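You operate a simulated robot arm through the tools that you are given. There is no shell and no other tool.

The job below is to be done with a simulated two-armed robot. You get a single attempt, and the scene is never put back.

## Task
Pick up the cream carton with the smallest size on its label from the top of the white bench with one hand, pass it to the other hand and put it on the top of the grey stand. Set down upright: cream carton.
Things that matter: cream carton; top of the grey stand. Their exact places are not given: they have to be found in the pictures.

It is judged by the outcome, as a careful person would: the job done as asked, and still so three seconds after it is handed in. It fails if anything else is knocked over, pushed out of place, dropped, spilled or broken.

## Robot
Two 6-joint arms with two-finger grippers on one trunk, on a base that drives. Base frame: it is fixed to the floor where the robot stands at the start and does not move with it; the origin is under the middle of the robot, x ahead of it, y to its left, z up; the surface under the hand at the start is at about z = 900. Readings come in mm, degrees, newtons and seconds.
The left shoulder is at the start at [61, 142, 875], the right one opposite. With the tool pointing down near the work surface each hand reaches from about 240 to 700 mm from the robot's upright axis, wherever it stands, measured 20 degrees to its own side. Places, roughly: top of the grey stand [-1500, -3600, 800]. Payload 2.45 kg a hand.
The TCP of each hand is the grasp point between the finger pads, 26 mm short of the fingertips. In the tool frame z runs along the fingers and y along their closing line. Largest opening 96 mm; the body of the gripper starts 69 mm behind the TCP.
Orientation is that of the tool frame in the base frame, as a unit quaternion [w, x, y, z]. With the fingers straight down and closing along the base's y, the tool's x points along the base's -x, its y along +y and its z along -z.

## Interface
- The arms move only by the tool step_arm. It takes "left_rows", "right_rows" or both (then of equal length, played together; a hand with none holds still); each is a list of rows, each an object of numbers (a shift or turn left out is 0, a gripper value left out holds the last): "rx", "ry", "rz": the turn, a rotation vector about the tool's x, y, z in units of 90 degrees (1.0 is 90 degrees); "x", "y", "z": the shift along the tool's x, y, z in units of 250 mm (1.0 is 250 mm); "hand": the finger opening in mm, from 0 to 96. In form: [{"rx": .., "ry": .., "rz": .., "x": .., "y": .., "z": .., "hand": ..}, ...]. A call has 1 to 20 rows; each row is the pose to reach, as a shift and turn from the pose commanded when the call began, along the tool's axes at that moment. A call with a number of a shift or a turn outside -1 to 1 is refused whole. Each row takes 0.2 s and may step no farther than 50 mm and 8.6 degrees from the row before; otherwise, or with a gripper value out of range, the whole call is refused. A pose out of reach is approached as far as the arm can. The call stops where the force on the tool passes 40 N (or 10 N more than at its start, if that is more) or the arm is blocked; 0.2 s more then pass. The fingers move at their own pace and stop on an object; they squeeze with about 20 N. The grip force told is the motor's: it shows also when the fingers shut on nothing. Time passes only in rows, and 0.2 s behind the last, so rows that repeat a pose let the fingers close. The reply holds the time, the measured pose of the TCP, the force on the tool along the base axes, the opening and the grip force, in the units named above and with some noise, with the torque about the TCP (base axes, N m) and any sound that the robot's microphone picked up.
- Cameras (640 x 400 px; columns grow to the right, rows downward): "scene" is now at [140.6, -15.3, 1482.6]; the picture's right is [-0.15, -0.99, 0.00], its down [-0.71, 0.11, -0.70] and it looks along [0.69, -0.10, -0.72] (base axes); focal length 256 px, centre (320, 200). "left" rides on the left gripper at [82, -3, -98] in its tool frame; the picture's right is [0.04, 1.00, 0.00], its down [-0.73, 0.03, -0.68] and it looks along [-0.68, 0.03, 0.73] (tool axes); focal length 256 px, centre (320, 200). "right" rides on the right gripper at [82, 3, -98] in its tool frame; the picture's right is [-0.04, 1.00, 0.00], its down [-0.73, -0.03, -0.68] and it looks along [-0.68, -0.03, 0.73] (tool axes); focal length 256 px, centre (320, 200).
- camera(camera): a new picture of that camera. The clock stands still meanwhile.
- lift_body(by): slides the trunk up (or, below 0, down) by that many mm; the arms and the scene camera ride with it, the base frame stays. It gives what a move gives, with no picture.
- steer(legs): drives the robot by 1 to 6 legs, each [ahead, turn to the left] in mm and degrees, along the robot's own axes; the way and the turn of a leg run together, so that a leg with both is an arc; at most 1500 mm and 180 degrees a leg. The arms and the cameras ride along, it lands a little off, and it stops where it bumps. It gives what a move gives.
- pan_tilt(pan, tilt): turns the head with the scene camera to pan (to the left, within 86 degrees either way) and tilt (down, from -29 to 69), counted from straight ahead of the robot. It gives what a move gives.
- pixel_to_xyz(camera, pixels): for up to 12 pixels [column, row] of the newest picture of that camera ("zoom" is the newest enlarged one), the place [x, y, z] in the base frame of the surface seen there, good to about 3 mm. The clock stands still meanwhile.
- close_up(camera, box): a new picture of the part [left, top, right, bottom] of that camera's present view, enlarged. The clock stands still meanwhile.
- close_job(): hands the job in; it is judged then, once.

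Unless the task says otherwise, let go and move clear before handing in.

The tools are called after ">>>" as name(argument=value, ...) on one line, values as JSON. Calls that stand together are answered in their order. step_arm: Moves the arms, as the interface text tells. Its arguments: {"type":"object","properties":{"left_rows":{"type":"array"},"right_rows":{"type":"array"}},"required":[]} The other tools are called the same way: lift_body (by) slides the trunk up or down; steer (legs) drives the base; pan_tilt (pan, tilt) turns the head that bears the scene camera; camera (camera) takes a picture; pixel_to_xyz (camera, pixels) gives the place of the surface under pixels of a picture; close_up (camera, box) takes an enlarged picture of a part of a camera's view; close_job () hands the job in.

At the start:

```text
clock: 0.0
left_tool_pos: [569.3, 229.3, 1146.0]
left_tool_rot: [0.0, 0.002, 1.0, -0.001]
left_wrist_force: [0.1, 0.3, -0.7]
left_torque: [-0.02, 0.0, -0.01]
left_gripper_width: 96.1
left_gripper_force: 0.2
right_tool_pos: [473.4, -175.3, 1230.9]
right_tool_rot: [-0.001, 0.003, 1.0, 0.0]
right_wrist_force: [0.5, 0.8, 0.3]
right_torque: [-0.02, 0.02, 0.05]
right_gripper_width: 96.0
right_gripper_force: 0.1
trunk travel left (down, up): [-500.0, 90.0]
robot x, y, heading: [0.6, 2.5, -0.2]
head pan, tilt: [-8.6, 45.8]
```

scene: 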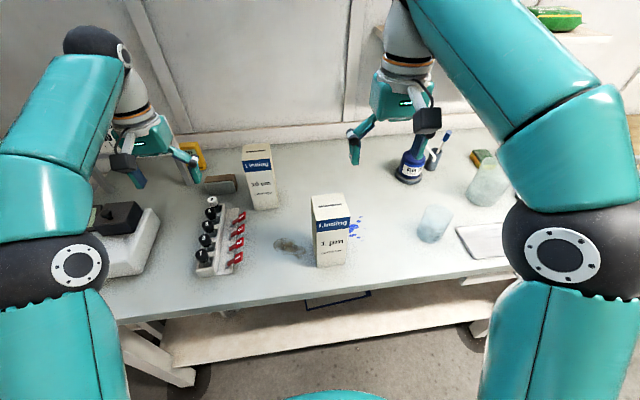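
right: 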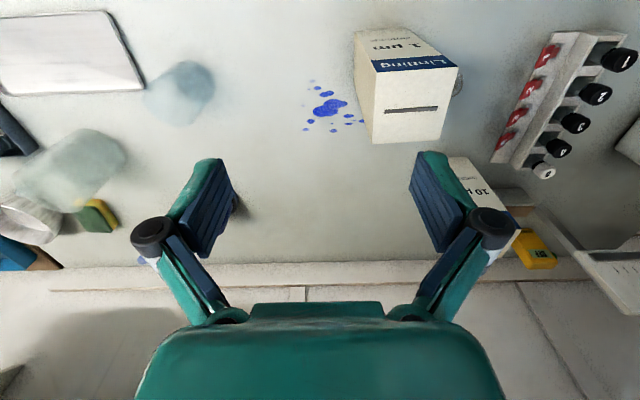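
left: 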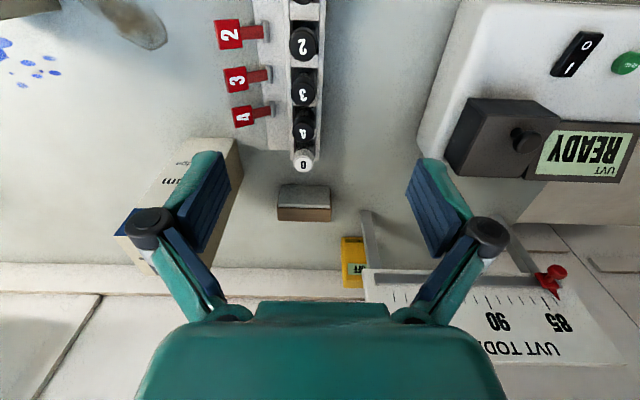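

The scene picture shows two cream cartons, one near (330,230) reading "1 µm" and one near (260,175) reading "10 µm". I'll enlarge both labels and look for any other cartons.

>>> close_up(camera="scene", box=[220, 130, 380, 280])

>>> close_up(camera="scene", box=[380, 100, 540, 280])

>>> pixel_to_xyz(camera="scene", pixels=[[318, 265], [347, 263], [330, 200], [313, 210], [348, 205], [313, 196], [345, 194], [252, 207], [278, 206], [257, 152], [290, 245], [355, 235]])

```text
2.67 times, centred on (300, 205) of scene
```

zoom: 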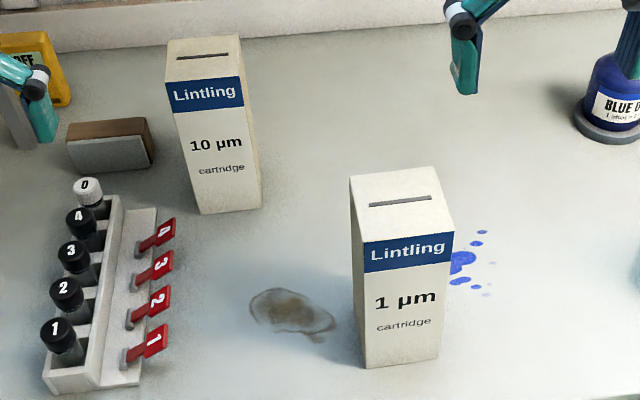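

```text
2.22 times, centred on (460, 190) of scene
```

zoom: 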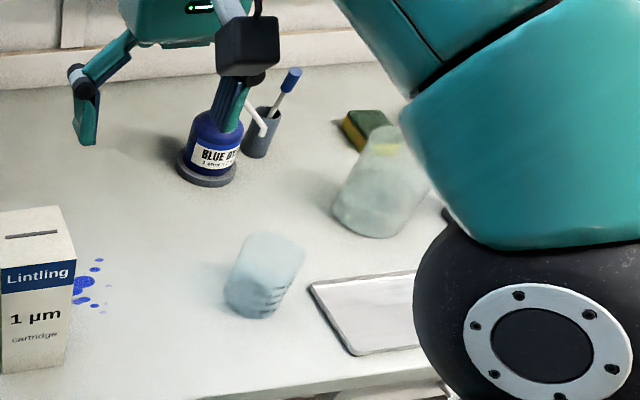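

```text
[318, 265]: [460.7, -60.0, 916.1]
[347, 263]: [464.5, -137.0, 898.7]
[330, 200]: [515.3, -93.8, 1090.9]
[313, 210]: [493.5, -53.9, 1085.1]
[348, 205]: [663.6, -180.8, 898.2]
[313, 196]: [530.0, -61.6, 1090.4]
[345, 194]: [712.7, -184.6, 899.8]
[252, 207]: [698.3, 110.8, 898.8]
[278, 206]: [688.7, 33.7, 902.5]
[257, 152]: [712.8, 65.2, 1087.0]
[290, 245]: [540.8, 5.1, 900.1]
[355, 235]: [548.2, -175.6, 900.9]
```

The two labels read "1 µm" (near carton, about [500,-95], top z≈1090) and "10 µm". The arms hide part of the bench, so I'll turn the head to check for further cartons and survey the room.

>>> pan_tilt(pan=45, tilt=35)

>>> camera(camera="scene")

>>> pan_tilt(pan=-50, tilt=35)

>>> camera(camera="scene")

>>> pan_tilt(pan=-86, tilt=15)

>>> camera(camera="scene")

```text
clock: 1.2
left_tool_pos: [567.9, 228.0, 1145.4]
left_tool_rot: [0.001, 0.002, 1.0, -0.001]
left_wrist_force: [0.3, -0.7, 0.8]
left_torque: [0.0, -0.04, 0.01]
left_gripper_width: 96.1
left_gripper_force: 0.1
right_tool_pos: [473.4, -174.5, 1232.0]
right_tool_rot: [-0.001, 0.004, 1.0, 0.0]
right_wrist_force: [-0.4, 0.8, -0.3]
right_torque: [-0.02, 0.0, 0.0]
right_gripper_width: 96.3
right_gripper_force: 0.1
trunk travel left (down, up): [-500.0, 90.0]
robot x, y, heading: [-1.8, 0.7, -0.0]
head pan, tilt: [45.0, 35.0]
```

```text
taken
```

scene: 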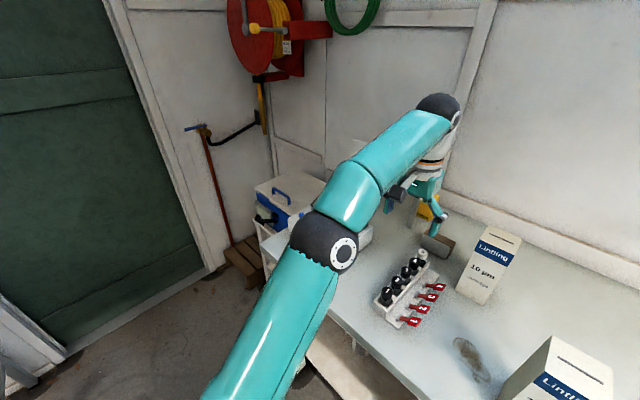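

```text
clock: 2.9
left_tool_pos: [568.7, 228.6, 1146.2]
left_tool_rot: [0.002, 0.003, 1.0, -0.001]
left_wrist_force: [0.4, 0.3, -0.1]
left_torque: [0.0, 0.03, 0.0]
left_gripper_width: 96.1
left_gripper_force: 0.1
right_tool_pos: [474.0, -174.6, 1231.7]
right_tool_rot: [0.0, 0.004, 1.0, 0.0]
right_wrist_force: [-0.4, 0.1, 0.2]
right_torque: [-0.02, -0.02, -0.01]
right_gripper_width: 95.9
right_gripper_force: 0.0
trunk travel left (down, up): [-500.0, 90.0]
robot x, y, heading: [3.0, 1.5, -0.0]
head pan, tilt: [-50.0, 35.0]
```

```text
taken
```

scene: 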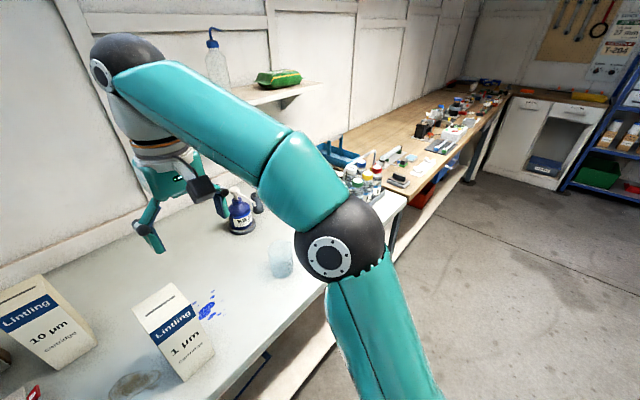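

```text
clock: 4.0
left_tool_pos: [568.1, 228.0, 1146.6]
left_tool_rot: [0.0, 0.002, 1.0, -0.001]
left_wrist_force: [-0.2, -0.1, 0.4]
left_torque: [0.01, 0.0, 0.03]
left_gripper_width: 95.7
left_gripper_force: 0.0
right_tool_pos: [473.4, -174.4, 1232.1]
right_tool_rot: [-0.001, 0.003, 1.0, 0.0]
right_wrist_force: [-0.2, -0.5, 0.5]
right_torque: [0.02, 0.0, -0.01]
right_gripper_width: 95.8
right_gripper_force: 0.0
trunk travel left (down, up): [-500.0, 90.0]
robot x, y, heading: [-0.3, -2.2, -0.0]
head pan, tilt: [-85.9, 15.0]
```

```text
taken
```

scene: 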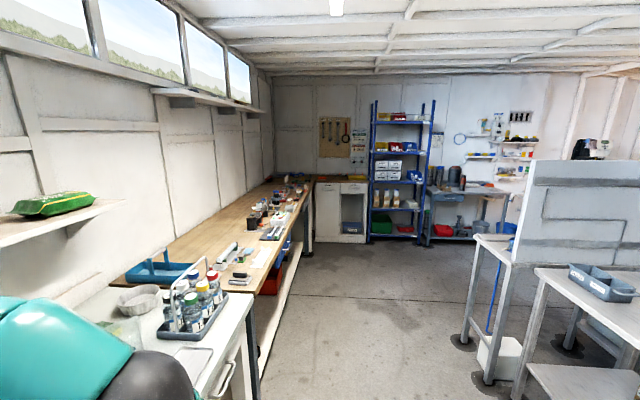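

The bench so far shows only those two cartons; the part behind the right arm still needs checking. I'll measure several surfaces in this view to find the grey stand, such as (460,190), (495,245), (590,280).

>>> pixel_to_xyz(camera="scene", pixels=[[465, 190], [500, 193], [495, 242], [480, 235], [590, 280], [545, 270], [370, 290], [480, 345], [425, 235], [570, 350], [440, 188], [460, 340]])

>>> close_up(camera="scene", box=[360, 90, 640, 400])

>>> close_up(camera="scene", box=[400, 130, 540, 260])

```text
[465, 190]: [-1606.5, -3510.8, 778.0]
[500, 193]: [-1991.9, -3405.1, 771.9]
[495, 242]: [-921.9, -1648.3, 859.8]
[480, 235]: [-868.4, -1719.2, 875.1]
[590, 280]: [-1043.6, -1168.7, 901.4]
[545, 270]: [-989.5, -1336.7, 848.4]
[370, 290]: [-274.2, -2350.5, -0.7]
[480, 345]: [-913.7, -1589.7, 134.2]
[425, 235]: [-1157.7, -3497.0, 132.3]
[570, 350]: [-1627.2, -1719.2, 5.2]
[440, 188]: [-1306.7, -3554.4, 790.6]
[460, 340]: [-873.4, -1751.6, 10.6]
```

```text
1.29 times, centred on (500, 245) of scene
```

zoom: 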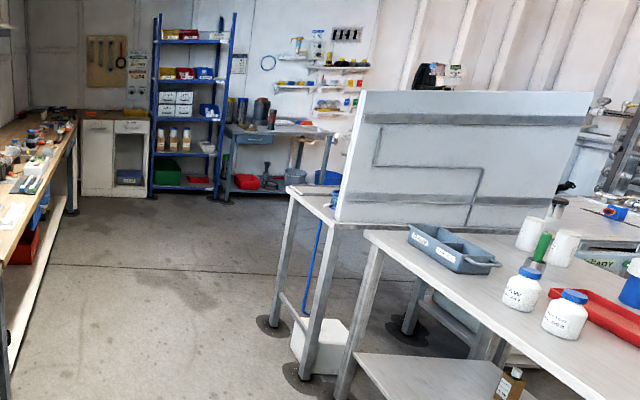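

```text
3.08 times, centred on (470, 195) of scene
```

zoom: 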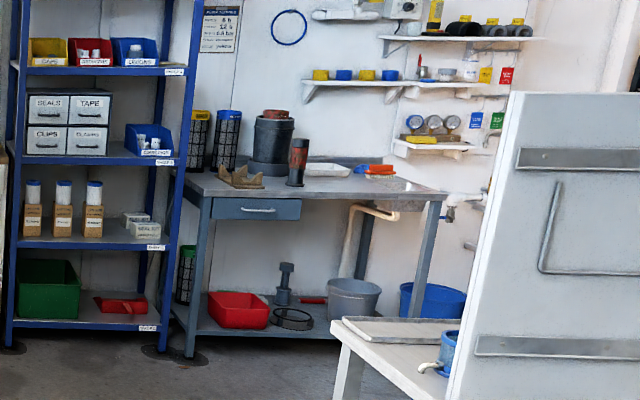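

The table at the far wall, around [-1300…-2000, -3500, 790], matches the grey stand's rough place. I'll come back to it later. Now I'll measure the carton's pose with the right camera (top face corners near (376,75), (457,70), (445,138), (372,143)) and check the right end of the bench.

>>> pan_tilt(pan=-12, tilt=50)

>>> camera(camera="right")

>>> pixel_to_xyz(camera="right", pixels=[[378, 78], [452, 74], [442, 134], [377, 140], [410, 105], [357, 38], [365, 120], [475, 170], [70, 55], [180, 90], [80, 160], [365, 60]])

>>> close_up(camera="right", box=[320, 0, 520, 200])

>>> camera(camera="scene")

```text
clock: 5.4
left_tool_pos: [569.2, 229.0, 1146.1]
left_tool_rot: [0.001, 0.002, 1.0, -0.001]
left_wrist_force: [0.4, -0.2, -0.1]
left_torque: [0.0, -0.03, 0.0]
left_gripper_width: 96.0
left_gripper_force: 0.0
right_tool_pos: [473.3, -174.2, 1232.2]
right_tool_rot: [-0.001, 0.003, 1.0, 0.0]
right_wrist_force: [-0.2, -1.0, -0.6]
right_torque: [0.0, 0.02, 0.03]
right_gripper_width: 96.1
right_gripper_force: 0.0
trunk travel left (down, up): [-500.0, 90.0]
robot x, y, heading: [-1.8, 0.2, 0.0]
head pan, tilt: [-12.0, 50.0]
```

```text
taken
```

right: 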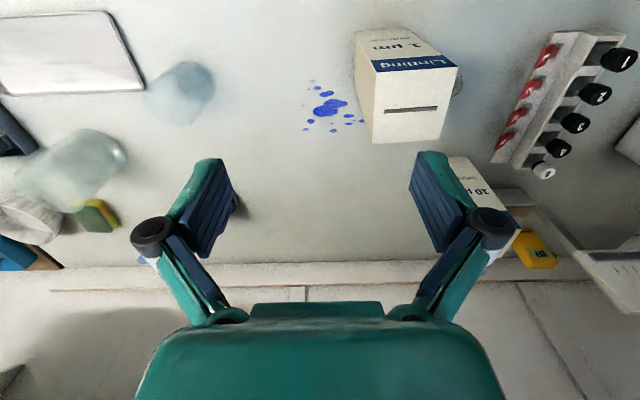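

```text
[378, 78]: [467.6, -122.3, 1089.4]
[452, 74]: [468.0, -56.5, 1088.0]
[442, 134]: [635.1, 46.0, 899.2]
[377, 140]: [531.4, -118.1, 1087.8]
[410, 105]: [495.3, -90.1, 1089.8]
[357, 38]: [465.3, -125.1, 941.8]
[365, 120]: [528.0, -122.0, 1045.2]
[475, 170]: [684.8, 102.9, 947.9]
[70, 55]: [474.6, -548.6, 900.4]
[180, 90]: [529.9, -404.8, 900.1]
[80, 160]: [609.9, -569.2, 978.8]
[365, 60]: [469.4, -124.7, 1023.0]
```

```text
2.00 times, centred on (420, 100) of right
```

zoom: 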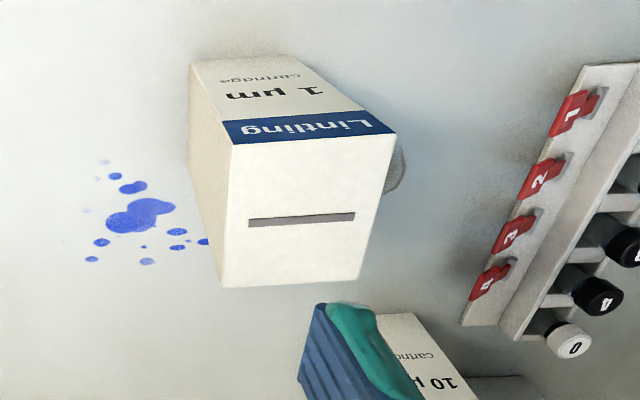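

```text
taken
```

scene: 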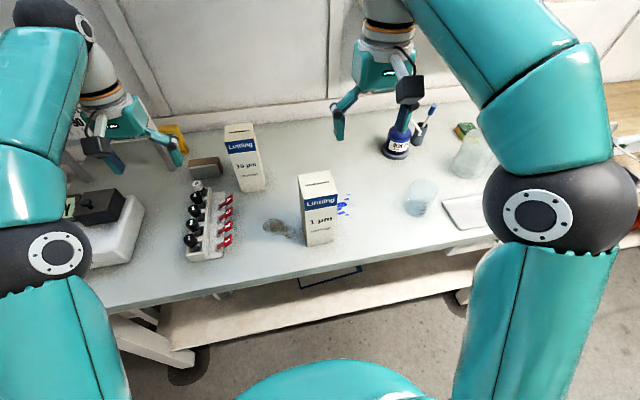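

In the zoom the carton's top corners lie at about (230,145), (397,135), (360,278), (220,288). I'll measure points just inside the top edges to get its centre and yaw.

>>> pixel_to_xyz(camera="zoom", pixels=[[236, 151], [388, 141], [355, 272], [225, 283], [238, 148], [310, 143], [230, 220], [290, 280], [372, 215], [345, 276], [300, 130], [385, 130]])

```text
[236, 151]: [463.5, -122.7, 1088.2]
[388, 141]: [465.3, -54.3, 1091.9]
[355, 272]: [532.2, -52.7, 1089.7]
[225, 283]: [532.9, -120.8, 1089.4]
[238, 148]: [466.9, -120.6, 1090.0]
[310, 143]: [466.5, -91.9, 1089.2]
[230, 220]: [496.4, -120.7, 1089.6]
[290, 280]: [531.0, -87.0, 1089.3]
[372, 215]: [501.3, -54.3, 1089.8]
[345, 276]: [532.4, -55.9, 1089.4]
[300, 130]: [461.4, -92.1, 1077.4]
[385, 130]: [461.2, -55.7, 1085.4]
```

The carton top spans about x 462–534, y -124…-51, z≈1090 (about 72×72×190), centre (498,-87.5), with almost no yaw. I'll move the right hand over it at the present height, with no descent yet.

>>> step_arm(right_rows=[{"x": -0.033, "y": 0.116, "hand": 96}, {"x": -0.066, "y": 0.232, "hand": 96}, {"x": -0.0984, "y": 0.348, "hand": 96}, {"x": -0.0984, "y": 0.348, "hand": 96}])

>>> camera(camera="right")

>>> camera(camera="scene")

```text
clock: 6.4
left_tool_pos: [567.8, 228.8, 1146.3]
left_tool_rot: [0.001, 0.003, 1.0, -0.001]
left_wrist_force: [1.1, 0.1, 0.4]
left_torque: [0.01, -0.02, -0.02]
left_gripper_width: 96.0
left_gripper_force: 0.0
right_tool_pos: [491.2, -89.9, 1223.3]
right_tool_rot: [0.001, 0.003, 1.0, 0.001]
right_wrist_force: [-0.3, -0.3, -0.7]
right_torque: [0.01, -0.03, -0.01]
right_gripper_width: 96.1
right_gripper_force: 0.1
right hand out of reach, approached as far as the arm can: row 3, 4
trunk travel left (down, up): [-500.0, 90.0]
robot x, y, heading: [-1.6, 0.4, 0.1]
head pan, tilt: [-12.0, 50.0]
```

```text
taken
```

right: 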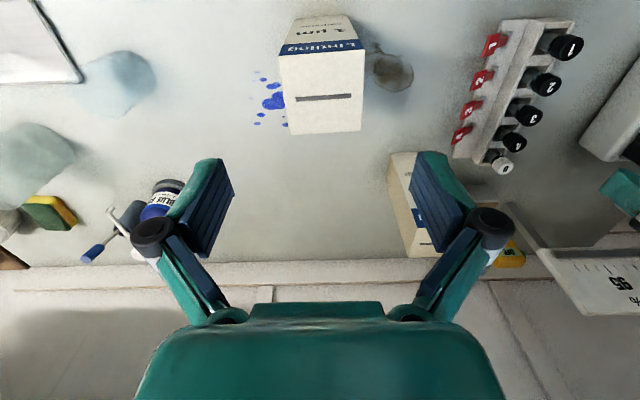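

```text
taken
```

scene: 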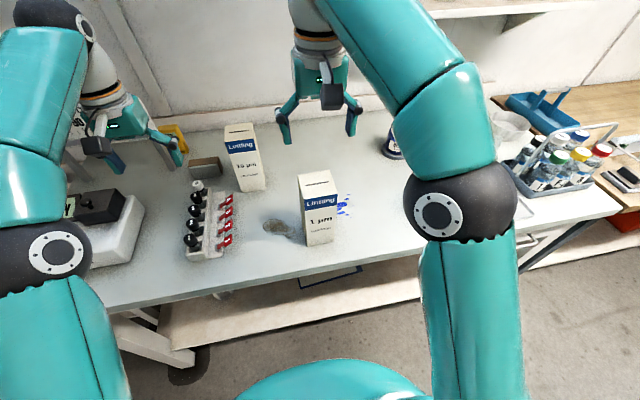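

The hand stopped slightly short because it was near its upper reach limit, and the now-uncovered right end of the bench shows no further carton. I'll descend partway to z≈1165, still above the carton, and recheck.

>>> step_arm(right_rows=[{"z": 0.12, "hand": 96}, {"z": 0.24, "hand": 96}, {"z": 0.24, "hand": 96}])

>>> camera(camera="right")

```text
clock: 7.2
left_tool_pos: [568.1, 228.4, 1147.3]
left_tool_rot: [0.001, 0.003, 1.0, -0.001]
left_wrist_force: [-0.4, -0.7, 0.5]
left_torque: [-0.02, 0.02, 0.01]
left_gripper_width: 96.0
left_gripper_force: 0.1
right_tool_pos: [490.9, -90.0, 1162.5]
right_tool_rot: [0.0, 0.004, 1.0, -0.001]
right_wrist_force: [0.3, -0.7, 0.0]
right_torque: [-0.04, -0.01, 0.01]
right_gripper_width: 96.2
right_gripper_force: 0.2
trunk travel left (down, up): [-500.0, 90.0]
robot x, y, heading: [2.5, 0.9, -0.1]
head pan, tilt: [-12.0, 50.0]
```

```text
taken
```

right: 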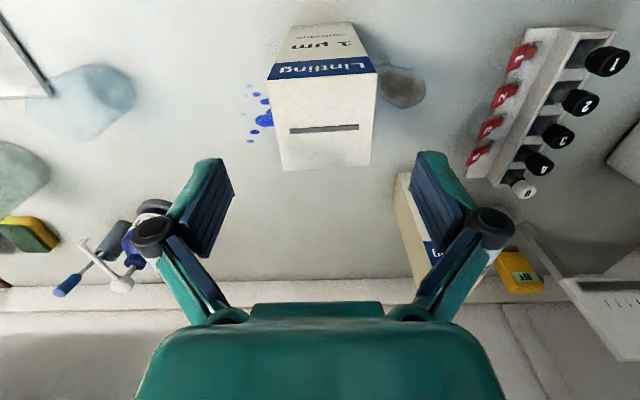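

The hand follows the commanded motion now: TCP is at (491,-90,1162). I'll centre it over the carton with a +7 mm x, +2.5 mm y correction, then descend to z≈1055, about 35 mm below the top.

>>> step_arm(right_rows=[{"x": -0.028, "y": 0.01, "z": 0.0, "hand": 96}, {"x": -0.028, "y": 0.01, "z": 0.1, "hand": 96}, {"x": -0.028, "y": 0.01, "z": 0.2, "hand": 96}, {"x": -0.028, "y": 0.01, "z": 0.3, "hand": 96}, {"x": -0.028, "y": 0.01, "z": 0.37, "hand": 96}, {"x": -0.028, "y": 0.01, "z": 0.43, "hand": 96}, {"x": -0.028, "y": 0.01, "z": 0.43, "hand": 96}])

>>> camera(camera="right")

>>> close_up(camera="scene", box=[240, 80, 400, 260])

```text
clock: 8.8
left_tool_pos: [569.0, 228.2, 1146.4]
left_tool_rot: [0.001, 0.002, 1.0, -0.001]
left_wrist_force: [0.2, 0.6, 0.1]
left_torque: [0.03, -0.01, 0.01]
left_gripper_width: 95.9
left_gripper_force: 0.0
right_tool_pos: [497.1, -87.7, 1053.4]
right_tool_rot: [-0.001, 0.003, 1.0, 0.0]
right_wrist_force: [0.2, -0.6, 0.3]
right_torque: [-0.01, 0.01, -0.01]
right_gripper_width: 95.6
right_gripper_force: 0.1
trunk travel left (down, up): [-500.0, 90.0]
robot x, y, heading: [1.1, 1.3, -0.0]
head pan, tilt: [-12.0, 50.0]
```

```text
taken
```

right: 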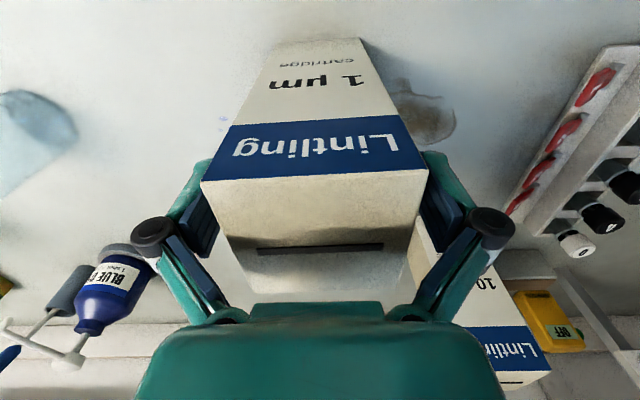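

```text
2.22 times, centred on (320, 170) of scene
```

zoom: 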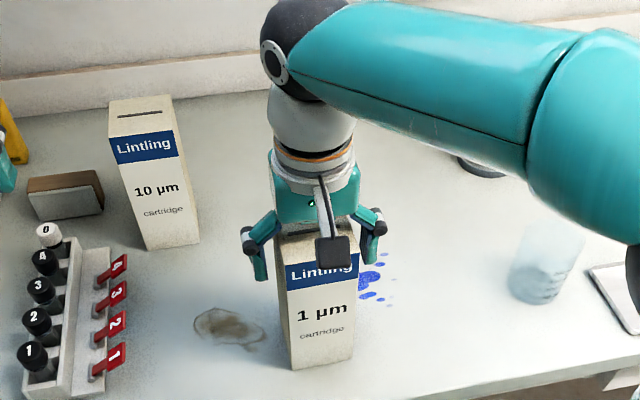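

The fingers straddle the 1 µm carton evenly with TCP at (497,-88,1053), and nothing is touching. I'll close the grip now and wait for it to settle.

>>> step_arm(right_rows=[{"hand": 60}, {"hand": 60}, {"hand": 60}, {"hand": 60}])

```text
clock: 9.8
left_tool_pos: [568.6, 229.0, 1146.8]
left_tool_rot: [0.001, 0.003, 1.0, -0.001]
left_wrist_force: [0.4, 0.3, -0.5]
left_torque: [-0.01, 0.0, 0.02]
left_gripper_width: 96.0
left_gripper_force: 0.2
right_tool_pos: [496.4, -86.9, 1053.8]
right_tool_rot: [0.0, 0.004, 1.0, 0.0]
right_wrist_force: [0.6, -0.7, 0.4]
right_torque: [-0.14, 0.03, 0.03]
right_gripper_width: 72.0
right_gripper_force: 20.2
trunk travel left (down, up): [-500.0, 90.0]
robot x, y, heading: [-0.5, -4.9, -0.2]
head pan, tilt: [-12.0, 50.0]
```

The fingers stopped on the carton at 72 mm with 20 N. I'll lift it slowly straight up 80 mm and check the force and picture.

>>> step_arm(right_rows=[{"z": -0.04, "hand": 60}, {"z": -0.1, "hand": 60}, {"z": -0.18, "hand": 60}, {"z": -0.26, "hand": 60}, {"z": -0.34, "hand": 60}, {"z": -0.34, "hand": 60}])

>>> camera(camera="scene")

```text
clock: 11.2
left_tool_pos: [569.9, 229.3, 1145.5]
left_tool_rot: [-0.001, 0.002, 1.0, -0.001]
left_wrist_force: [0.3, -0.6, -0.9]
left_torque: [0.0, -0.02, -0.03]
left_gripper_width: 96.1
left_gripper_force: 0.1
right_tool_pos: [497.4, -86.6, 1142.2]
right_tool_rot: [-0.001, 0.003, 1.0, 0.0]
right_wrist_force: [0.4, 0.1, -1.6]
right_torque: [-0.01, 0.0, 0.03]
right_gripper_width: 71.7
right_gripper_force: 20.3
trunk travel left (down, up): [-500.0, 90.0]
robot x, y, heading: [-1.8, 0.2, -0.2]
head pan, tilt: [-12.0, 50.0]
```

```text
taken
```

scene: 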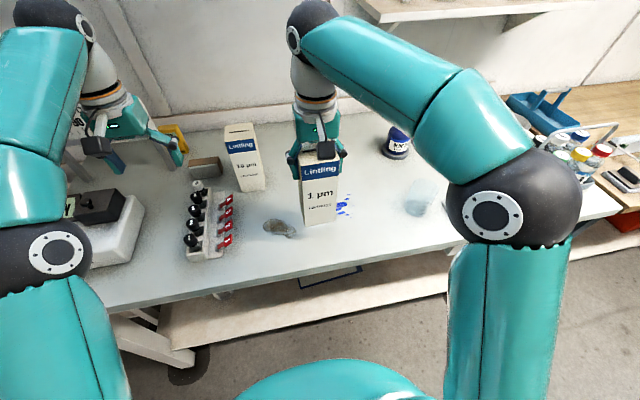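

The carton has left the bench (force ≈1.6 N, opening 71.7 mm) and hangs upright. Before driving I'll look to both sides to find free floor around the base.

>>> pan_tilt(pan=-86, tilt=30)

>>> camera(camera="scene")

>>> pan_tilt(pan=86, tilt=30)

>>> camera(camera="scene")

```text
clock: 12.7
left_tool_pos: [568.5, 228.3, 1146.2]
left_tool_rot: [0.001, 0.003, 1.0, -0.001]
left_wrist_force: [0.2, 0.4, -0.2]
left_torque: [-0.03, -0.01, -0.01]
left_gripper_width: 96.1
left_gripper_force: 0.0
right_tool_pos: [498.5, -86.6, 1142.0]
right_tool_rot: [-0.001, 0.003, 1.0, 0.0]
right_wrist_force: [0.1, 0.1, -1.8]
right_torque: [0.0, -0.02, 0.02]
right_gripper_width: 71.6
right_gripper_force: 19.8
trunk travel left (down, up): [-500.0, 90.0]
robot x, y, heading: [-0.1, 2.8, 0.2]
head pan, tilt: [-85.9, 30.0]
```

```text
taken
```

scene: 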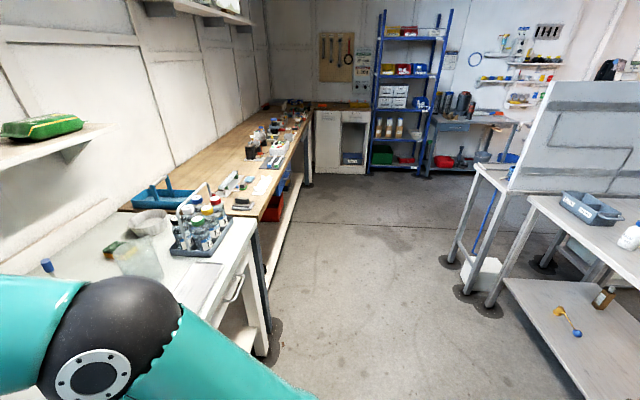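

```text
clock: 15.3
left_tool_pos: [568.3, 227.8, 1145.7]
left_tool_rot: [0.0, 0.003, 1.0, 0.0]
left_wrist_force: [0.7, 0.0, -0.2]
left_torque: [-0.01, 0.0, 0.0]
left_gripper_width: 95.9
left_gripper_force: 0.1
right_tool_pos: [498.4, -86.5, 1140.7]
right_tool_rot: [-0.001, 0.003, 1.0, 0.0]
right_wrist_force: [-0.3, -0.4, -2.4]
right_torque: [-0.02, -0.01, 0.04]
right_gripper_width: 71.6
right_gripper_force: 20.0
trunk travel left (down, up): [-500.0, 90.0]
robot x, y, heading: [1.2, -2.8, 0.1]
head pan, tilt: [85.9, 30.0]
```

```text
taken
```

scene: 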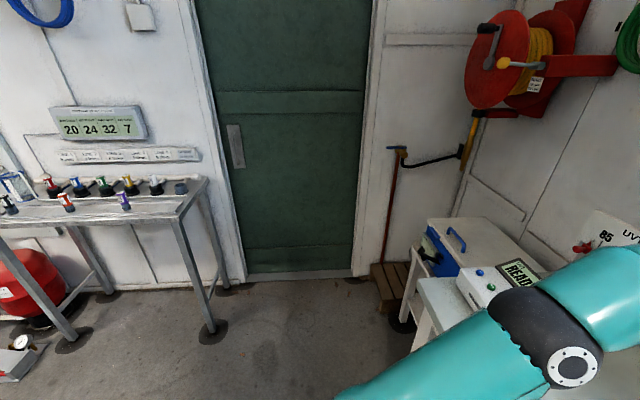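

>>> pixel_to_xyz(camera="scene", pixels=[[212, 330], [75, 340], [175, 215], [20, 215], [15, 365], [290, 350], [245, 280], [5, 390], [150, 390], [400, 320]])

>>> pan_tilt(pan=-86, tilt=45)

>>> camera(camera="scene")

>>> pixel_to_xyz(camera="scene", pixels=[[490, 205], [520, 220], [540, 160], [480, 150], [600, 200], [635, 220], [635, 330], [600, 290], [445, 190], [270, 250], [450, 100], [400, 60]])

```text
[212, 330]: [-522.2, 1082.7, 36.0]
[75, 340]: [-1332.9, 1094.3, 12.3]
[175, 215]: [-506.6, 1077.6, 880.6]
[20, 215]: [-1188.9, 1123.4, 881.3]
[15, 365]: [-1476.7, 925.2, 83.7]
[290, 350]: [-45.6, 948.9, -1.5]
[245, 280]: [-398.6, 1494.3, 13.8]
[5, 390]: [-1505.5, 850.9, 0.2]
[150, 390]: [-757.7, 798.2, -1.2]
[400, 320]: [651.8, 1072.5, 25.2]
```

```text
clock: 17.9
left_tool_pos: [569.2, 229.2, 1146.1]
left_tool_rot: [0.001, 0.002, 1.0, 0.0]
left_wrist_force: [-0.2, -0.6, -0.1]
left_torque: [-0.01, 0.01, 0.04]
left_gripper_width: 96.0
left_gripper_force: 0.2
right_tool_pos: [498.0, -87.1, 1141.9]
right_tool_rot: [-0.001, 0.004, 1.0, 0.0]
right_wrist_force: [0.1, -0.4, -1.8]
right_torque: [0.0, 0.01, 0.0]
right_gripper_width: 71.6
right_gripper_force: 19.5
trunk travel left (down, up): [-500.0, 90.0]
robot x, y, heading: [3.6, -0.8, -0.0]
head pan, tilt: [-85.9, 45.0]
```

```text
taken
```

scene: 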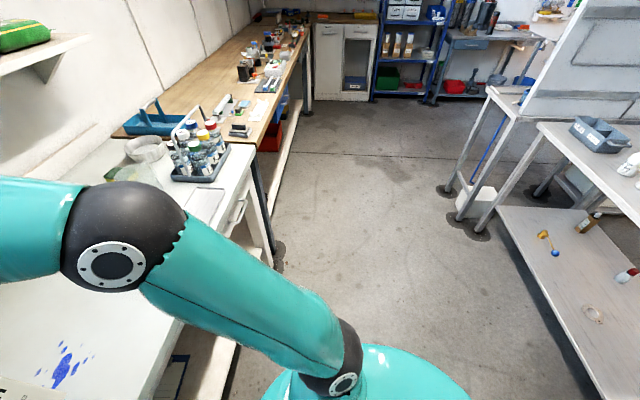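

```text
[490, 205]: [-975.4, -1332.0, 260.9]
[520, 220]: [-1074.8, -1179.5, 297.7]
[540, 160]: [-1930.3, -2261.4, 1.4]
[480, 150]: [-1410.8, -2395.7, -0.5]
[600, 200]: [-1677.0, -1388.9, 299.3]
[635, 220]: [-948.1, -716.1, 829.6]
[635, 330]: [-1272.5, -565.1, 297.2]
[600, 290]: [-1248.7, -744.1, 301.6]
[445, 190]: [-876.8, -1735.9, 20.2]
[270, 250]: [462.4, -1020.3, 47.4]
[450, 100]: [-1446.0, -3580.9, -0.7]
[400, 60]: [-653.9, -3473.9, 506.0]
```

The floor beside the robot is clear. The island table's edge is at x≈-950 (e.g. pixel (635,220)) and there is a wide aisle toward -y. I'll draw both hands in, then turn the robot to the right in place.

>>> step_arm(right_rows=[{"x": 0.08, "hand": 60}, {"x": 0.18, "hand": 60}, {"x": 0.28, "hand": 60}, {"x": 0.38, "hand": 60}, {"x": 0.47, "hand": 60}, {"x": 0.47, "hand": 60}], left_rows=[{"x": 0.1}, {"x": 0.22}, {"x": 0.34}, {"x": 0.46}, {"x": 0.58}, {"x": 0.6}])

>>> pan_tilt(pan=-10, tilt=50)

>>> camera(camera="scene")

```text
clock: 19.3
left_tool_pos: [418.2, 228.9, 1146.6]
left_tool_rot: [0.0, 0.002, 1.0, -0.002]
left_wrist_force: [0.8, 0.5, -0.8]
left_torque: [-0.04, 0.05, -0.01]
left_gripper_width: 96.0
left_gripper_force: 0.0
right_tool_pos: [379.1, -86.8, 1139.9]
right_tool_rot: [-0.001, 0.004, 1.0, 0.0]
right_wrist_force: [0.5, -0.4, -1.8]
right_torque: [0.01, 0.0, 0.01]
right_gripper_width: 71.8
right_gripper_force: 20.4
trunk travel left (down, up): [-500.0, 90.0]
robot x, y, heading: [0.6, -0.2, 0.1]
head pan, tilt: [-85.9, 45.0]
```

```text
clock: 20.8
left_tool_pos: [418.3, 229.4, 1147.9]
left_tool_rot: [0.001, 0.003, 1.0, -0.001]
left_wrist_force: [0.2, -0.1, -0.3]
left_torque: [-0.01, -0.02, 0.01]
left_gripper_width: 96.0
left_gripper_force: 0.1
right_tool_pos: [379.7, -87.8, 1139.7]
right_tool_rot: [-0.001, 0.002, 1.0, -0.001]
right_wrist_force: [0.8, -0.5, -2.4]
right_torque: [0.0, 0.02, -0.01]
right_gripper_width: 71.6
right_gripper_force: 19.8
trunk travel left (down, up): [-500.0, 90.0]
robot x, y, heading: [0.3, -0.1, -0.1]
head pan, tilt: [-10.0, 50.0]
```

```text
taken
```

scene: 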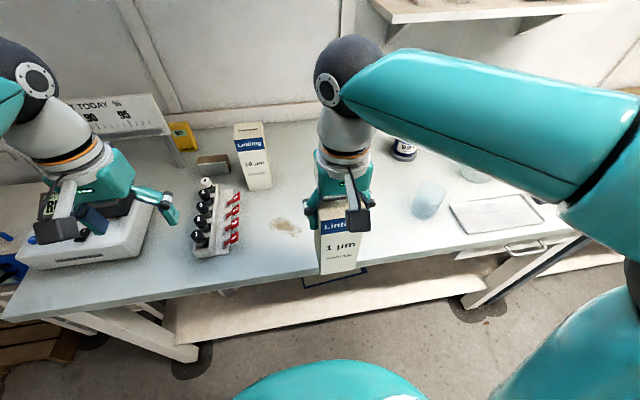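

Both hands are drawn in and the carton still hangs straight. Before turning I'll measure how far the elbows stick out, at pixels (620,180), (635,230), (10,105) and (20,75).

>>> pixel_to_xyz(camera="scene", pixels=[[620, 180], [635, 230], [500, 150], [350, 70], [10, 105], [20, 75], [550, 360], [360, 240], [345, 205], [322, 270]])

>>> pan_tilt(pan=-75, tilt=50)

>>> camera(camera="scene")

>>> pixel_to_xyz(camera="scene", pixels=[[100, 150], [200, 220], [150, 100], [300, 300], [60, 250], [350, 380], [120, 300], [600, 350]])

```text
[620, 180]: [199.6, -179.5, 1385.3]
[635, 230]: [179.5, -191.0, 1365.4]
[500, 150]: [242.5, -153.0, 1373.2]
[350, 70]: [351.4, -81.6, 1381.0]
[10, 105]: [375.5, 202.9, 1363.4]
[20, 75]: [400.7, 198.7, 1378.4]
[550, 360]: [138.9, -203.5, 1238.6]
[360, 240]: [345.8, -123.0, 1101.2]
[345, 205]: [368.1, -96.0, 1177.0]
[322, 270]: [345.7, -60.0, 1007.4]
```

```text
clock: 22.1
left_tool_pos: [418.2, 230.4, 1148.2]
left_tool_rot: [0.002, 0.002, 1.0, -0.001]
left_wrist_force: [-0.1, -0.2, 0.7]
left_torque: [0.01, -0.03, 0.0]
left_gripper_width: 96.1
left_gripper_force: 0.1
right_tool_pos: [380.6, -86.9, 1138.3]
right_tool_rot: [-0.002, 0.004, 1.0, 0.0]
right_wrist_force: [-0.7, -0.1, -1.3]
right_torque: [-0.01, 0.01, -0.01]
right_gripper_width: 71.7
right_gripper_force: 19.5
trunk travel left (down, up): [-500.0, 90.0]
robot x, y, heading: [-0.3, -1.0, -0.1]
head pan, tilt: [-75.0, 50.0]
```

```text
taken
```

scene: 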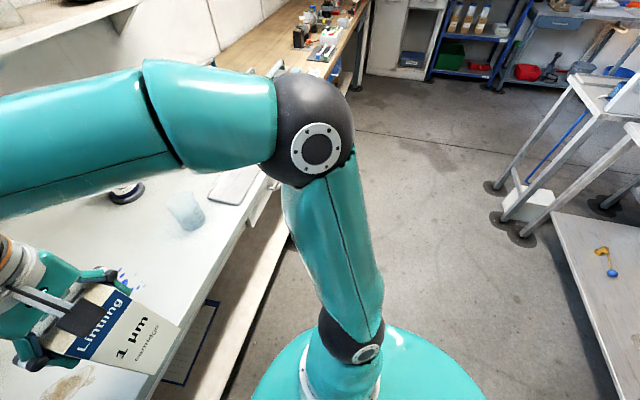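

```text
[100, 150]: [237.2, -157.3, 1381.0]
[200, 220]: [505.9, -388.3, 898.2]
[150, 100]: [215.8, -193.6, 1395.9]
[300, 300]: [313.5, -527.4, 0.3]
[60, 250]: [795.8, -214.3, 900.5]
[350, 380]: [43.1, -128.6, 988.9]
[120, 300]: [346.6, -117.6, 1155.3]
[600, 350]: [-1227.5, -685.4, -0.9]
```

The folded arms stay within about 480 mm of the axis and above z≈985, which clears everything near the bench edge. I'll turn 90° to the right in place.

>>> steer(legs=[[0, -90]])

>>> pan_tilt(pan=0, tilt=25)

>>> camera(camera="scene")

```text
clock: 26.4
left_tool_pos: [264.7, -403.8, 1148.1]
left_tool_rot: [0.0, 0.677, 0.736, 0.0]
left_wrist_force: [-0.9, 0.3, 0.0]
left_torque: [0.01, -0.07, -0.03]
left_gripper_width: 96.0
left_gripper_force: 0.1
right_tool_pos: [-55.3, -394.7, 1138.9]
right_tool_rot: [-0.001, 0.677, 0.736, 0.001]
right_wrist_force: [-0.5, -0.8, -2.7]
right_torque: [0.04, -0.09, 0.06]
right_gripper_width: 71.9
right_gripper_force: 20.2
trunk travel left (down, up): [-500.0, 90.0]
robot x, y, heading: [53.2, 0.2, -86.4]
head pan, tilt: [-75.0, 50.0]
stopped in leg 1: the robot was blocked; the commanded pose is now the measured one
```

```text
clock: 27.8
left_tool_pos: [269.3, -401.7, 1149.0]
left_tool_rot: [0.0, 0.676, 0.736, -0.001]
left_wrist_force: [-0.3, -0.6, -0.1]
left_torque: [-0.01, 0.01, -0.01]
left_gripper_width: 96.0
left_gripper_force: 0.0
right_tool_pos: [-51.6, -394.0, 1140.6]
right_tool_rot: [-0.001, 0.677, 0.736, 0.001]
right_wrist_force: [-1.1, -0.6, -2.1]
right_torque: [0.02, 0.02, 0.02]
right_gripper_width: 71.6
right_gripper_force: 19.8
trunk travel left (down, up): [-500.0, 90.0]
robot x, y, heading: [50.2, -2.5, -86.6]
head pan, tilt: [0.0, 25.0]
```

```text
taken
```

scene: 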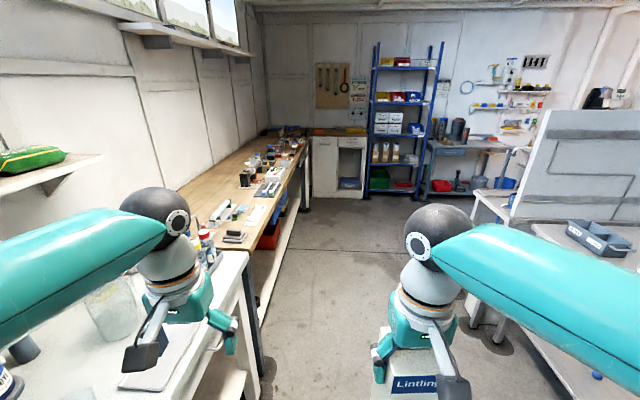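

The turn stopped at -86.4° with x=+50: the base was blocked, probably by a bench leg or lower shelf on its left-rear side. Forces on the hands are low and the carton is still held. I'll look down to the left and right before moving again.

>>> pan_tilt(pan=70, tilt=60)

>>> camera(camera="scene")

>>> pan_tilt(pan=-80, tilt=55)

>>> camera(camera="scene")

```text
clock: 29.2
left_tool_pos: [269.3, -403.7, 1148.5]
left_tool_rot: [0.0, 0.677, 0.736, -0.001]
left_wrist_force: [-0.2, -0.3, 0.7]
left_torque: [0.0, 0.01, 0.01]
left_gripper_width: 96.0
left_gripper_force: 0.0
right_tool_pos: [-51.6, -393.7, 1140.4]
right_tool_rot: [-0.002, 0.677, 0.736, 0.001]
right_wrist_force: [0.5, -0.1, -1.4]
right_torque: [0.0, -0.02, 0.02]
right_gripper_width: 71.6
right_gripper_force: 19.8
trunk travel left (down, up): [-500.0, 90.0]
robot x, y, heading: [53.0, -0.6, -86.2]
head pan, tilt: [70.0, 60.0]
```

```text
taken
```

scene: 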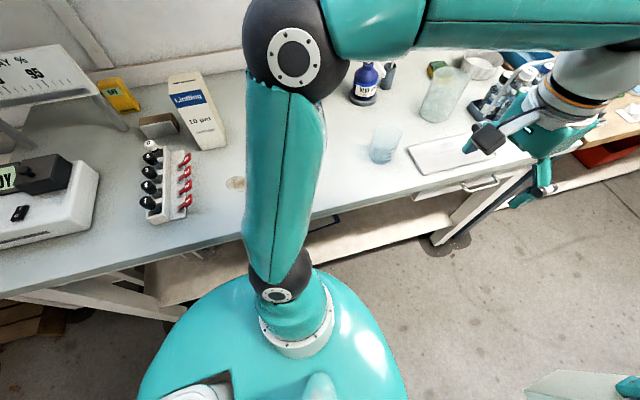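

```text
clock: 31.6
left_tool_pos: [269.3, -402.5, 1148.9]
left_tool_rot: [0.0, 0.676, 0.736, -0.001]
left_wrist_force: [-0.4, -0.1, -0.4]
left_torque: [0.03, 0.01, 0.01]
left_gripper_width: 96.1
left_gripper_force: 0.1
right_tool_pos: [-51.4, -395.1, 1140.9]
right_tool_rot: [-0.001, 0.677, 0.736, 0.001]
right_wrist_force: [-0.2, 0.1, -1.6]
right_torque: [0.01, 0.01, -0.02]
right_gripper_width: 71.7
right_gripper_force: 20.0
trunk travel left (down, up): [-500.0, 90.0]
robot x, y, heading: [50.9, -0.4, -86.4]
head pan, tilt: [-80.0, 55.0]
```

```text
taken
```

scene: 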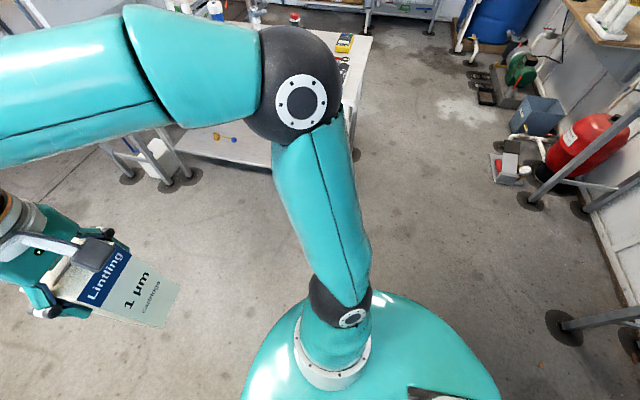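

The bench items (10 µm carton, vial rack, beaker, tray) all look unmoved in the left view. The base dome sits right against the bench's lower shelf near (215,290), and the floor behind is free. I'll back away while turning slightly left to peel off from the bench.

>>> steer(legs=[[-150, 12]])

>>> pan_tilt(pan=60, tilt=60)

>>> camera(camera="scene")

```text
clock: 33.0
left_tool_pos: [324.3, -196.6, 1149.0]
left_tool_rot: [0.001, 0.593, 0.805, -0.001]
left_wrist_force: [-0.6, 0.3, 0.0]
left_torque: [-0.07, -0.04, 0.01]
left_gripper_width: 95.9
left_gripper_force: 0.1
right_tool_pos: [9.4, -257.2, 1141.5]
right_tool_rot: [0.0, 0.594, 0.805, -0.001]
right_wrist_force: [0.3, 0.9, -0.9]
right_torque: [-0.03, -0.04, -0.02]
right_gripper_width: 71.8
right_gripper_force: 20.1
trunk travel left (down, up): [-500.0, 90.0]
robot x, y, heading: [27.3, 146.3, -74.1]
head pan, tilt: [-80.0, 55.0]
```

```text
clock: 35.2
left_tool_pos: [324.7, -197.7, 1149.0]
left_tool_rot: [0.001, 0.593, 0.805, -0.001]
left_wrist_force: [-0.5, -0.5, -0.2]
left_torque: [0.0, -0.01, 0.02]
left_gripper_width: 96.0
left_gripper_force: 0.0
right_tool_pos: [8.3, -258.6, 1140.4]
right_tool_rot: [-0.001, 0.593, 0.805, 0.001]
right_wrist_force: [0.3, -0.3, -2.4]
right_torque: [0.0, 0.03, 0.02]
right_gripper_width: 71.7
right_gripper_force: 20.4
trunk travel left (down, up): [-500.0, 90.0]
robot x, y, heading: [27.1, 149.1, -74.1]
head pan, tilt: [60.0, 60.0]
```

```text
taken
```

scene: 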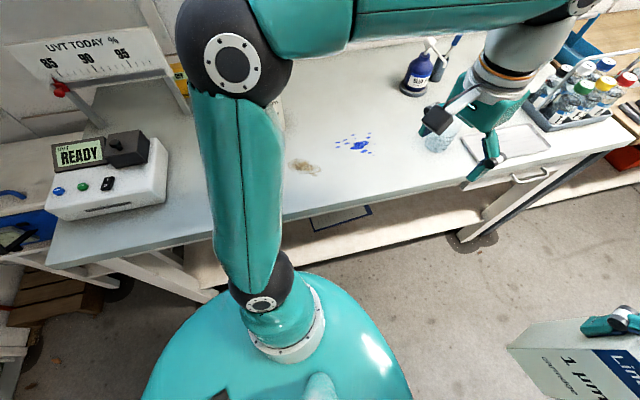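

The base came free and the bench is untouched. I'll back off a bit more with a slight left turn to gain distance from the bench.

>>> steer(legs=[[-300, 14]])

```text
clock: 37.2
left_tool_pos: [285.0, 152.0, 1148.5]
left_tool_rot: [0.001, 0.491, 0.871, -0.002]
left_wrist_force: [-1.2, 0.6, 0.6]
left_torque: [-0.03, -0.02, -0.01]
left_gripper_width: 96.2
left_gripper_force: 0.1
right_tool_pos: [-5.8, 18.3, 1142.0]
right_tool_rot: [0.0, 0.491, 0.871, 0.001]
right_wrist_force: [-0.5, 0.9, -2.6]
right_torque: [-0.02, -0.01, 0.0]
right_gripper_width: 71.4
right_gripper_force: 20.2
trunk travel left (down, up): [-500.0, 90.0]
robot x, y, heading: [-87.0, 416.4, -60.1]
head pan, tilt: [60.0, 60.0]
```

The robot is at (-87,416) heading -60°, well clear of the bench. I'll turn right to about -104° and look along the intended path.

>>> steer(legs=[[0, -44]])

>>> pan_tilt(pan=0, tilt=30)

>>> camera(camera="scene")

```text
clock: 40.0
left_tool_pos: [-9.4, -29.3, 1149.0]
left_tool_rot: [-0.001, 0.787, 0.618, -0.001]
left_wrist_force: [0.3, 0.6, -0.9]
left_torque: [-0.04, 0.0, -0.02]
left_gripper_width: 96.2
left_gripper_force: 0.0
right_tool_pos: [-308.9, 80.5, 1140.5]
right_tool_rot: [0.0, 0.787, 0.617, 0.0]
right_wrist_force: [0.6, -0.6, -0.6]
right_torque: [0.01, 0.0, -0.01]
right_gripper_width: 71.5
right_gripper_force: 19.6
trunk travel left (down, up): [-500.0, 90.0]
robot x, y, heading: [-55.0, 412.4, -104.9]
head pan, tilt: [60.0, 60.0]
```

```text
clock: 41.3
left_tool_pos: [-8.3, -28.7, 1150.3]
left_tool_rot: [0.0, 0.786, 0.618, -0.002]
left_wrist_force: [0.5, 0.1, 0.3]
left_torque: [0.0, 0.03, -0.03]
left_gripper_width: 95.9
left_gripper_force: 0.0
right_tool_pos: [-310.8, 81.9, 1141.6]
right_tool_rot: [0.0, 0.787, 0.617, 0.001]
right_wrist_force: [0.1, -0.1, -1.6]
right_torque: [-0.03, -0.01, 0.03]
right_gripper_width: 71.9
right_gripper_force: 19.9
trunk travel left (down, up): [-500.0, 90.0]
robot x, y, heading: [-55.0, 411.6, -104.9]
head pan, tilt: [0.0, 30.0]
```

```text
taken
```

scene: 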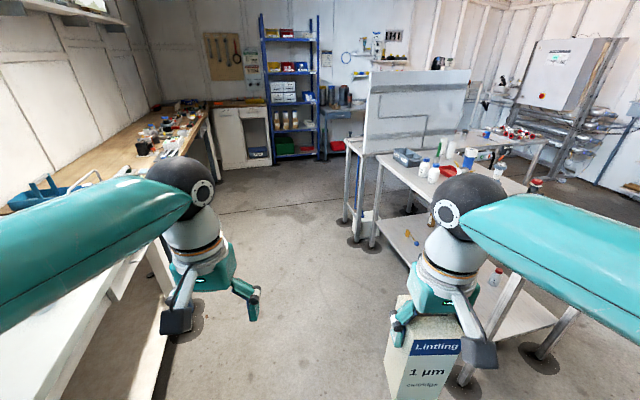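

The aisle ahead is free; the island table is to the right with its near foot around (540,355). I'll measure the island edge and bench feet before driving.

>>> pixel_to_xyz(camera="scene", pixels=[[540, 360], [470, 370], [395, 165], [350, 240], [375, 240], [360, 215], [190, 320], [320, 160], [345, 105], [250, 300], [300, 250], [525, 190]])

```text
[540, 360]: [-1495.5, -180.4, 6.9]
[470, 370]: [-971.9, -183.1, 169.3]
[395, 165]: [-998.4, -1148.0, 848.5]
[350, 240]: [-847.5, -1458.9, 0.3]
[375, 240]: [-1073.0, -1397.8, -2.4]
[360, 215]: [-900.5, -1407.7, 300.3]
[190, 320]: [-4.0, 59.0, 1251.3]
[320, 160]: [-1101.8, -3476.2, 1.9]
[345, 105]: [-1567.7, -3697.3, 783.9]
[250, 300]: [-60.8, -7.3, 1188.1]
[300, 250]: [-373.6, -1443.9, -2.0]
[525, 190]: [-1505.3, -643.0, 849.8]
```

The island's aisle side is at x≈-900…-970 from y≈-180 to -1750, and the bench front is near x≈+420. I'll drive down the middle at x≈-260, to about y=-1100 first.

>>> steer(legs=[[800, 0], [0, 15], [700, 0]])

>>> camera(camera="scene")

```text
clock: 49.9
left_tool_pos: [-79.5, -1426.3, 1149.4]
left_tool_rot: [0.001, 0.695, 0.719, 0.0]
left_wrist_force: [-0.1, -0.6, -0.1]
left_torque: [0.0, 0.01, 0.0]
left_gripper_width: 95.8
left_gripper_force: 0.1
right_tool_pos: [-399.1, -1401.3, 1140.9]
right_tool_rot: [-0.001, 0.696, 0.718, 0.001]
right_wrist_force: [0.6, -0.6, -2.3]
right_torque: [0.05, 0.0, 0.0]
right_gripper_width: 71.7
right_gripper_force: 20.1
trunk travel left (down, up): [-500.0, 90.0]
robot x, y, heading: [-245.6, -1012.7, -89.2]
head pan, tilt: [0.0, 30.0]
```

```text
taken
```

scene: 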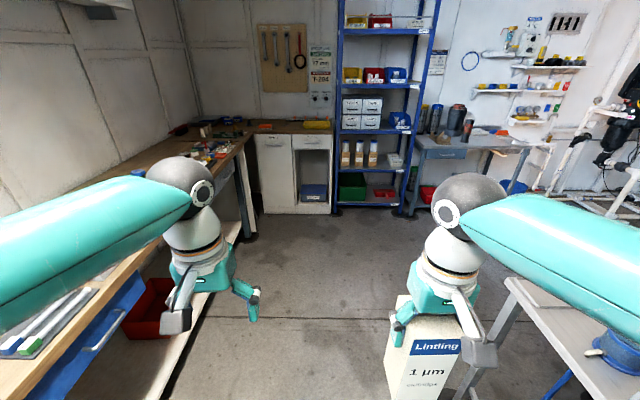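

The robot is at (-246,-1013), heading -89°, with a clear aisle ahead. I'll drive 1250 mm more to pass the island's end and then view the stand.

>>> steer(legs=[[1250, 0]])

>>> pan_tilt(pan=-45, tilt=25)

>>> camera(camera="scene")

```text
clock: 56.3
left_tool_pos: [-40.4, -2669.0, 1150.2]
left_tool_rot: [0.0, 0.687, 0.727, -0.001]
left_wrist_force: [-0.2, -0.9, 0.7]
left_torque: [-0.01, 0.0, -0.02]
left_gripper_width: 96.0
left_gripper_force: 0.0
right_tool_pos: [-359.7, -2651.4, 1141.4]
right_tool_rot: [-0.001, 0.686, 0.727, 0.001]
right_wrist_force: [0.5, -0.2, -2.7]
right_torque: [-0.02, 0.04, -0.01]
right_gripper_width: 71.4
right_gripper_force: 19.8
trunk travel left (down, up): [-500.0, 90.0]
robot x, y, heading: [-217.6, -2259.4, -87.7]
head pan, tilt: [0.0, 30.0]
```

```text
clock: 57.4
left_tool_pos: [-40.7, -2667.6, 1150.1]
left_tool_rot: [0.0, 0.686, 0.727, -0.001]
left_wrist_force: [-0.4, -0.2, -0.3]
left_torque: [0.0, 0.0, 0.01]
left_gripper_width: 95.9
left_gripper_force: 0.1
right_tool_pos: [-361.2, -2649.9, 1142.1]
right_tool_rot: [-0.001, 0.687, 0.727, 0.0]
right_wrist_force: [-1.2, 0.2, -0.7]
right_torque: [0.02, 0.0, 0.01]
right_gripper_width: 71.6
right_gripper_force: 20.2
trunk travel left (down, up): [-500.0, 90.0]
robot x, y, heading: [-214.3, -2258.5, -88.1]
head pan, tilt: [-45.0, 25.0]
```

```text
taken
```

scene: 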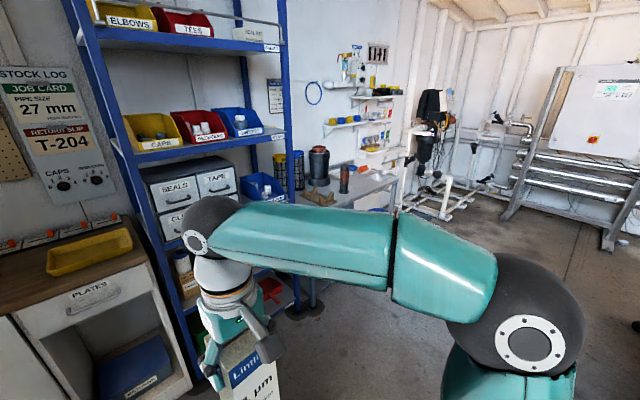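

The stand's top appears around (350,190) with objects at its back. I'll enlarge it and measure its edges.

>>> close_up(camera="scene", box=[270, 120, 420, 230])

>>> pixel_to_xyz(camera="scene", pixels=[[330, 205], [350, 203], [390, 183], [375, 175], [370, 190], [320, 196], [395, 178], [345, 190], [360, 180], [297, 200], [310, 310], [500, 210]])

```text
3.64 times, centred on (345, 175) of scene
```

zoom: 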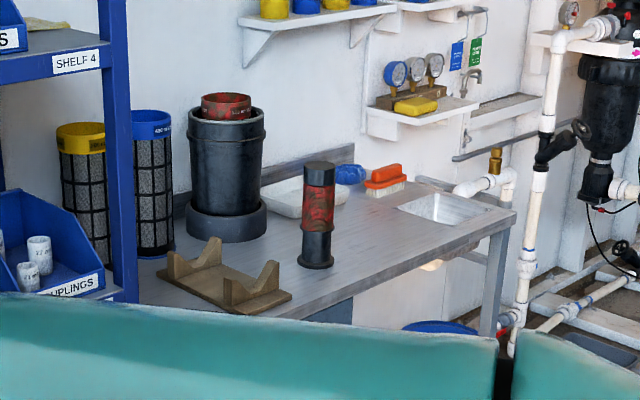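

```text
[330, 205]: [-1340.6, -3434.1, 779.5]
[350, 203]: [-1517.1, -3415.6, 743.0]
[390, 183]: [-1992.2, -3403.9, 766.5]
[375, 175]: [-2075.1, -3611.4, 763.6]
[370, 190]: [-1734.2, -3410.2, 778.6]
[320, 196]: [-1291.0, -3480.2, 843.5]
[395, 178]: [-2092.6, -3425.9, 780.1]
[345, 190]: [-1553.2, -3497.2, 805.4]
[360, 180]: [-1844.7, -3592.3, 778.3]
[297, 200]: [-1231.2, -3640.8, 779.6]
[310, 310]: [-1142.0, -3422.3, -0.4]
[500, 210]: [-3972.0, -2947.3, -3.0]
```

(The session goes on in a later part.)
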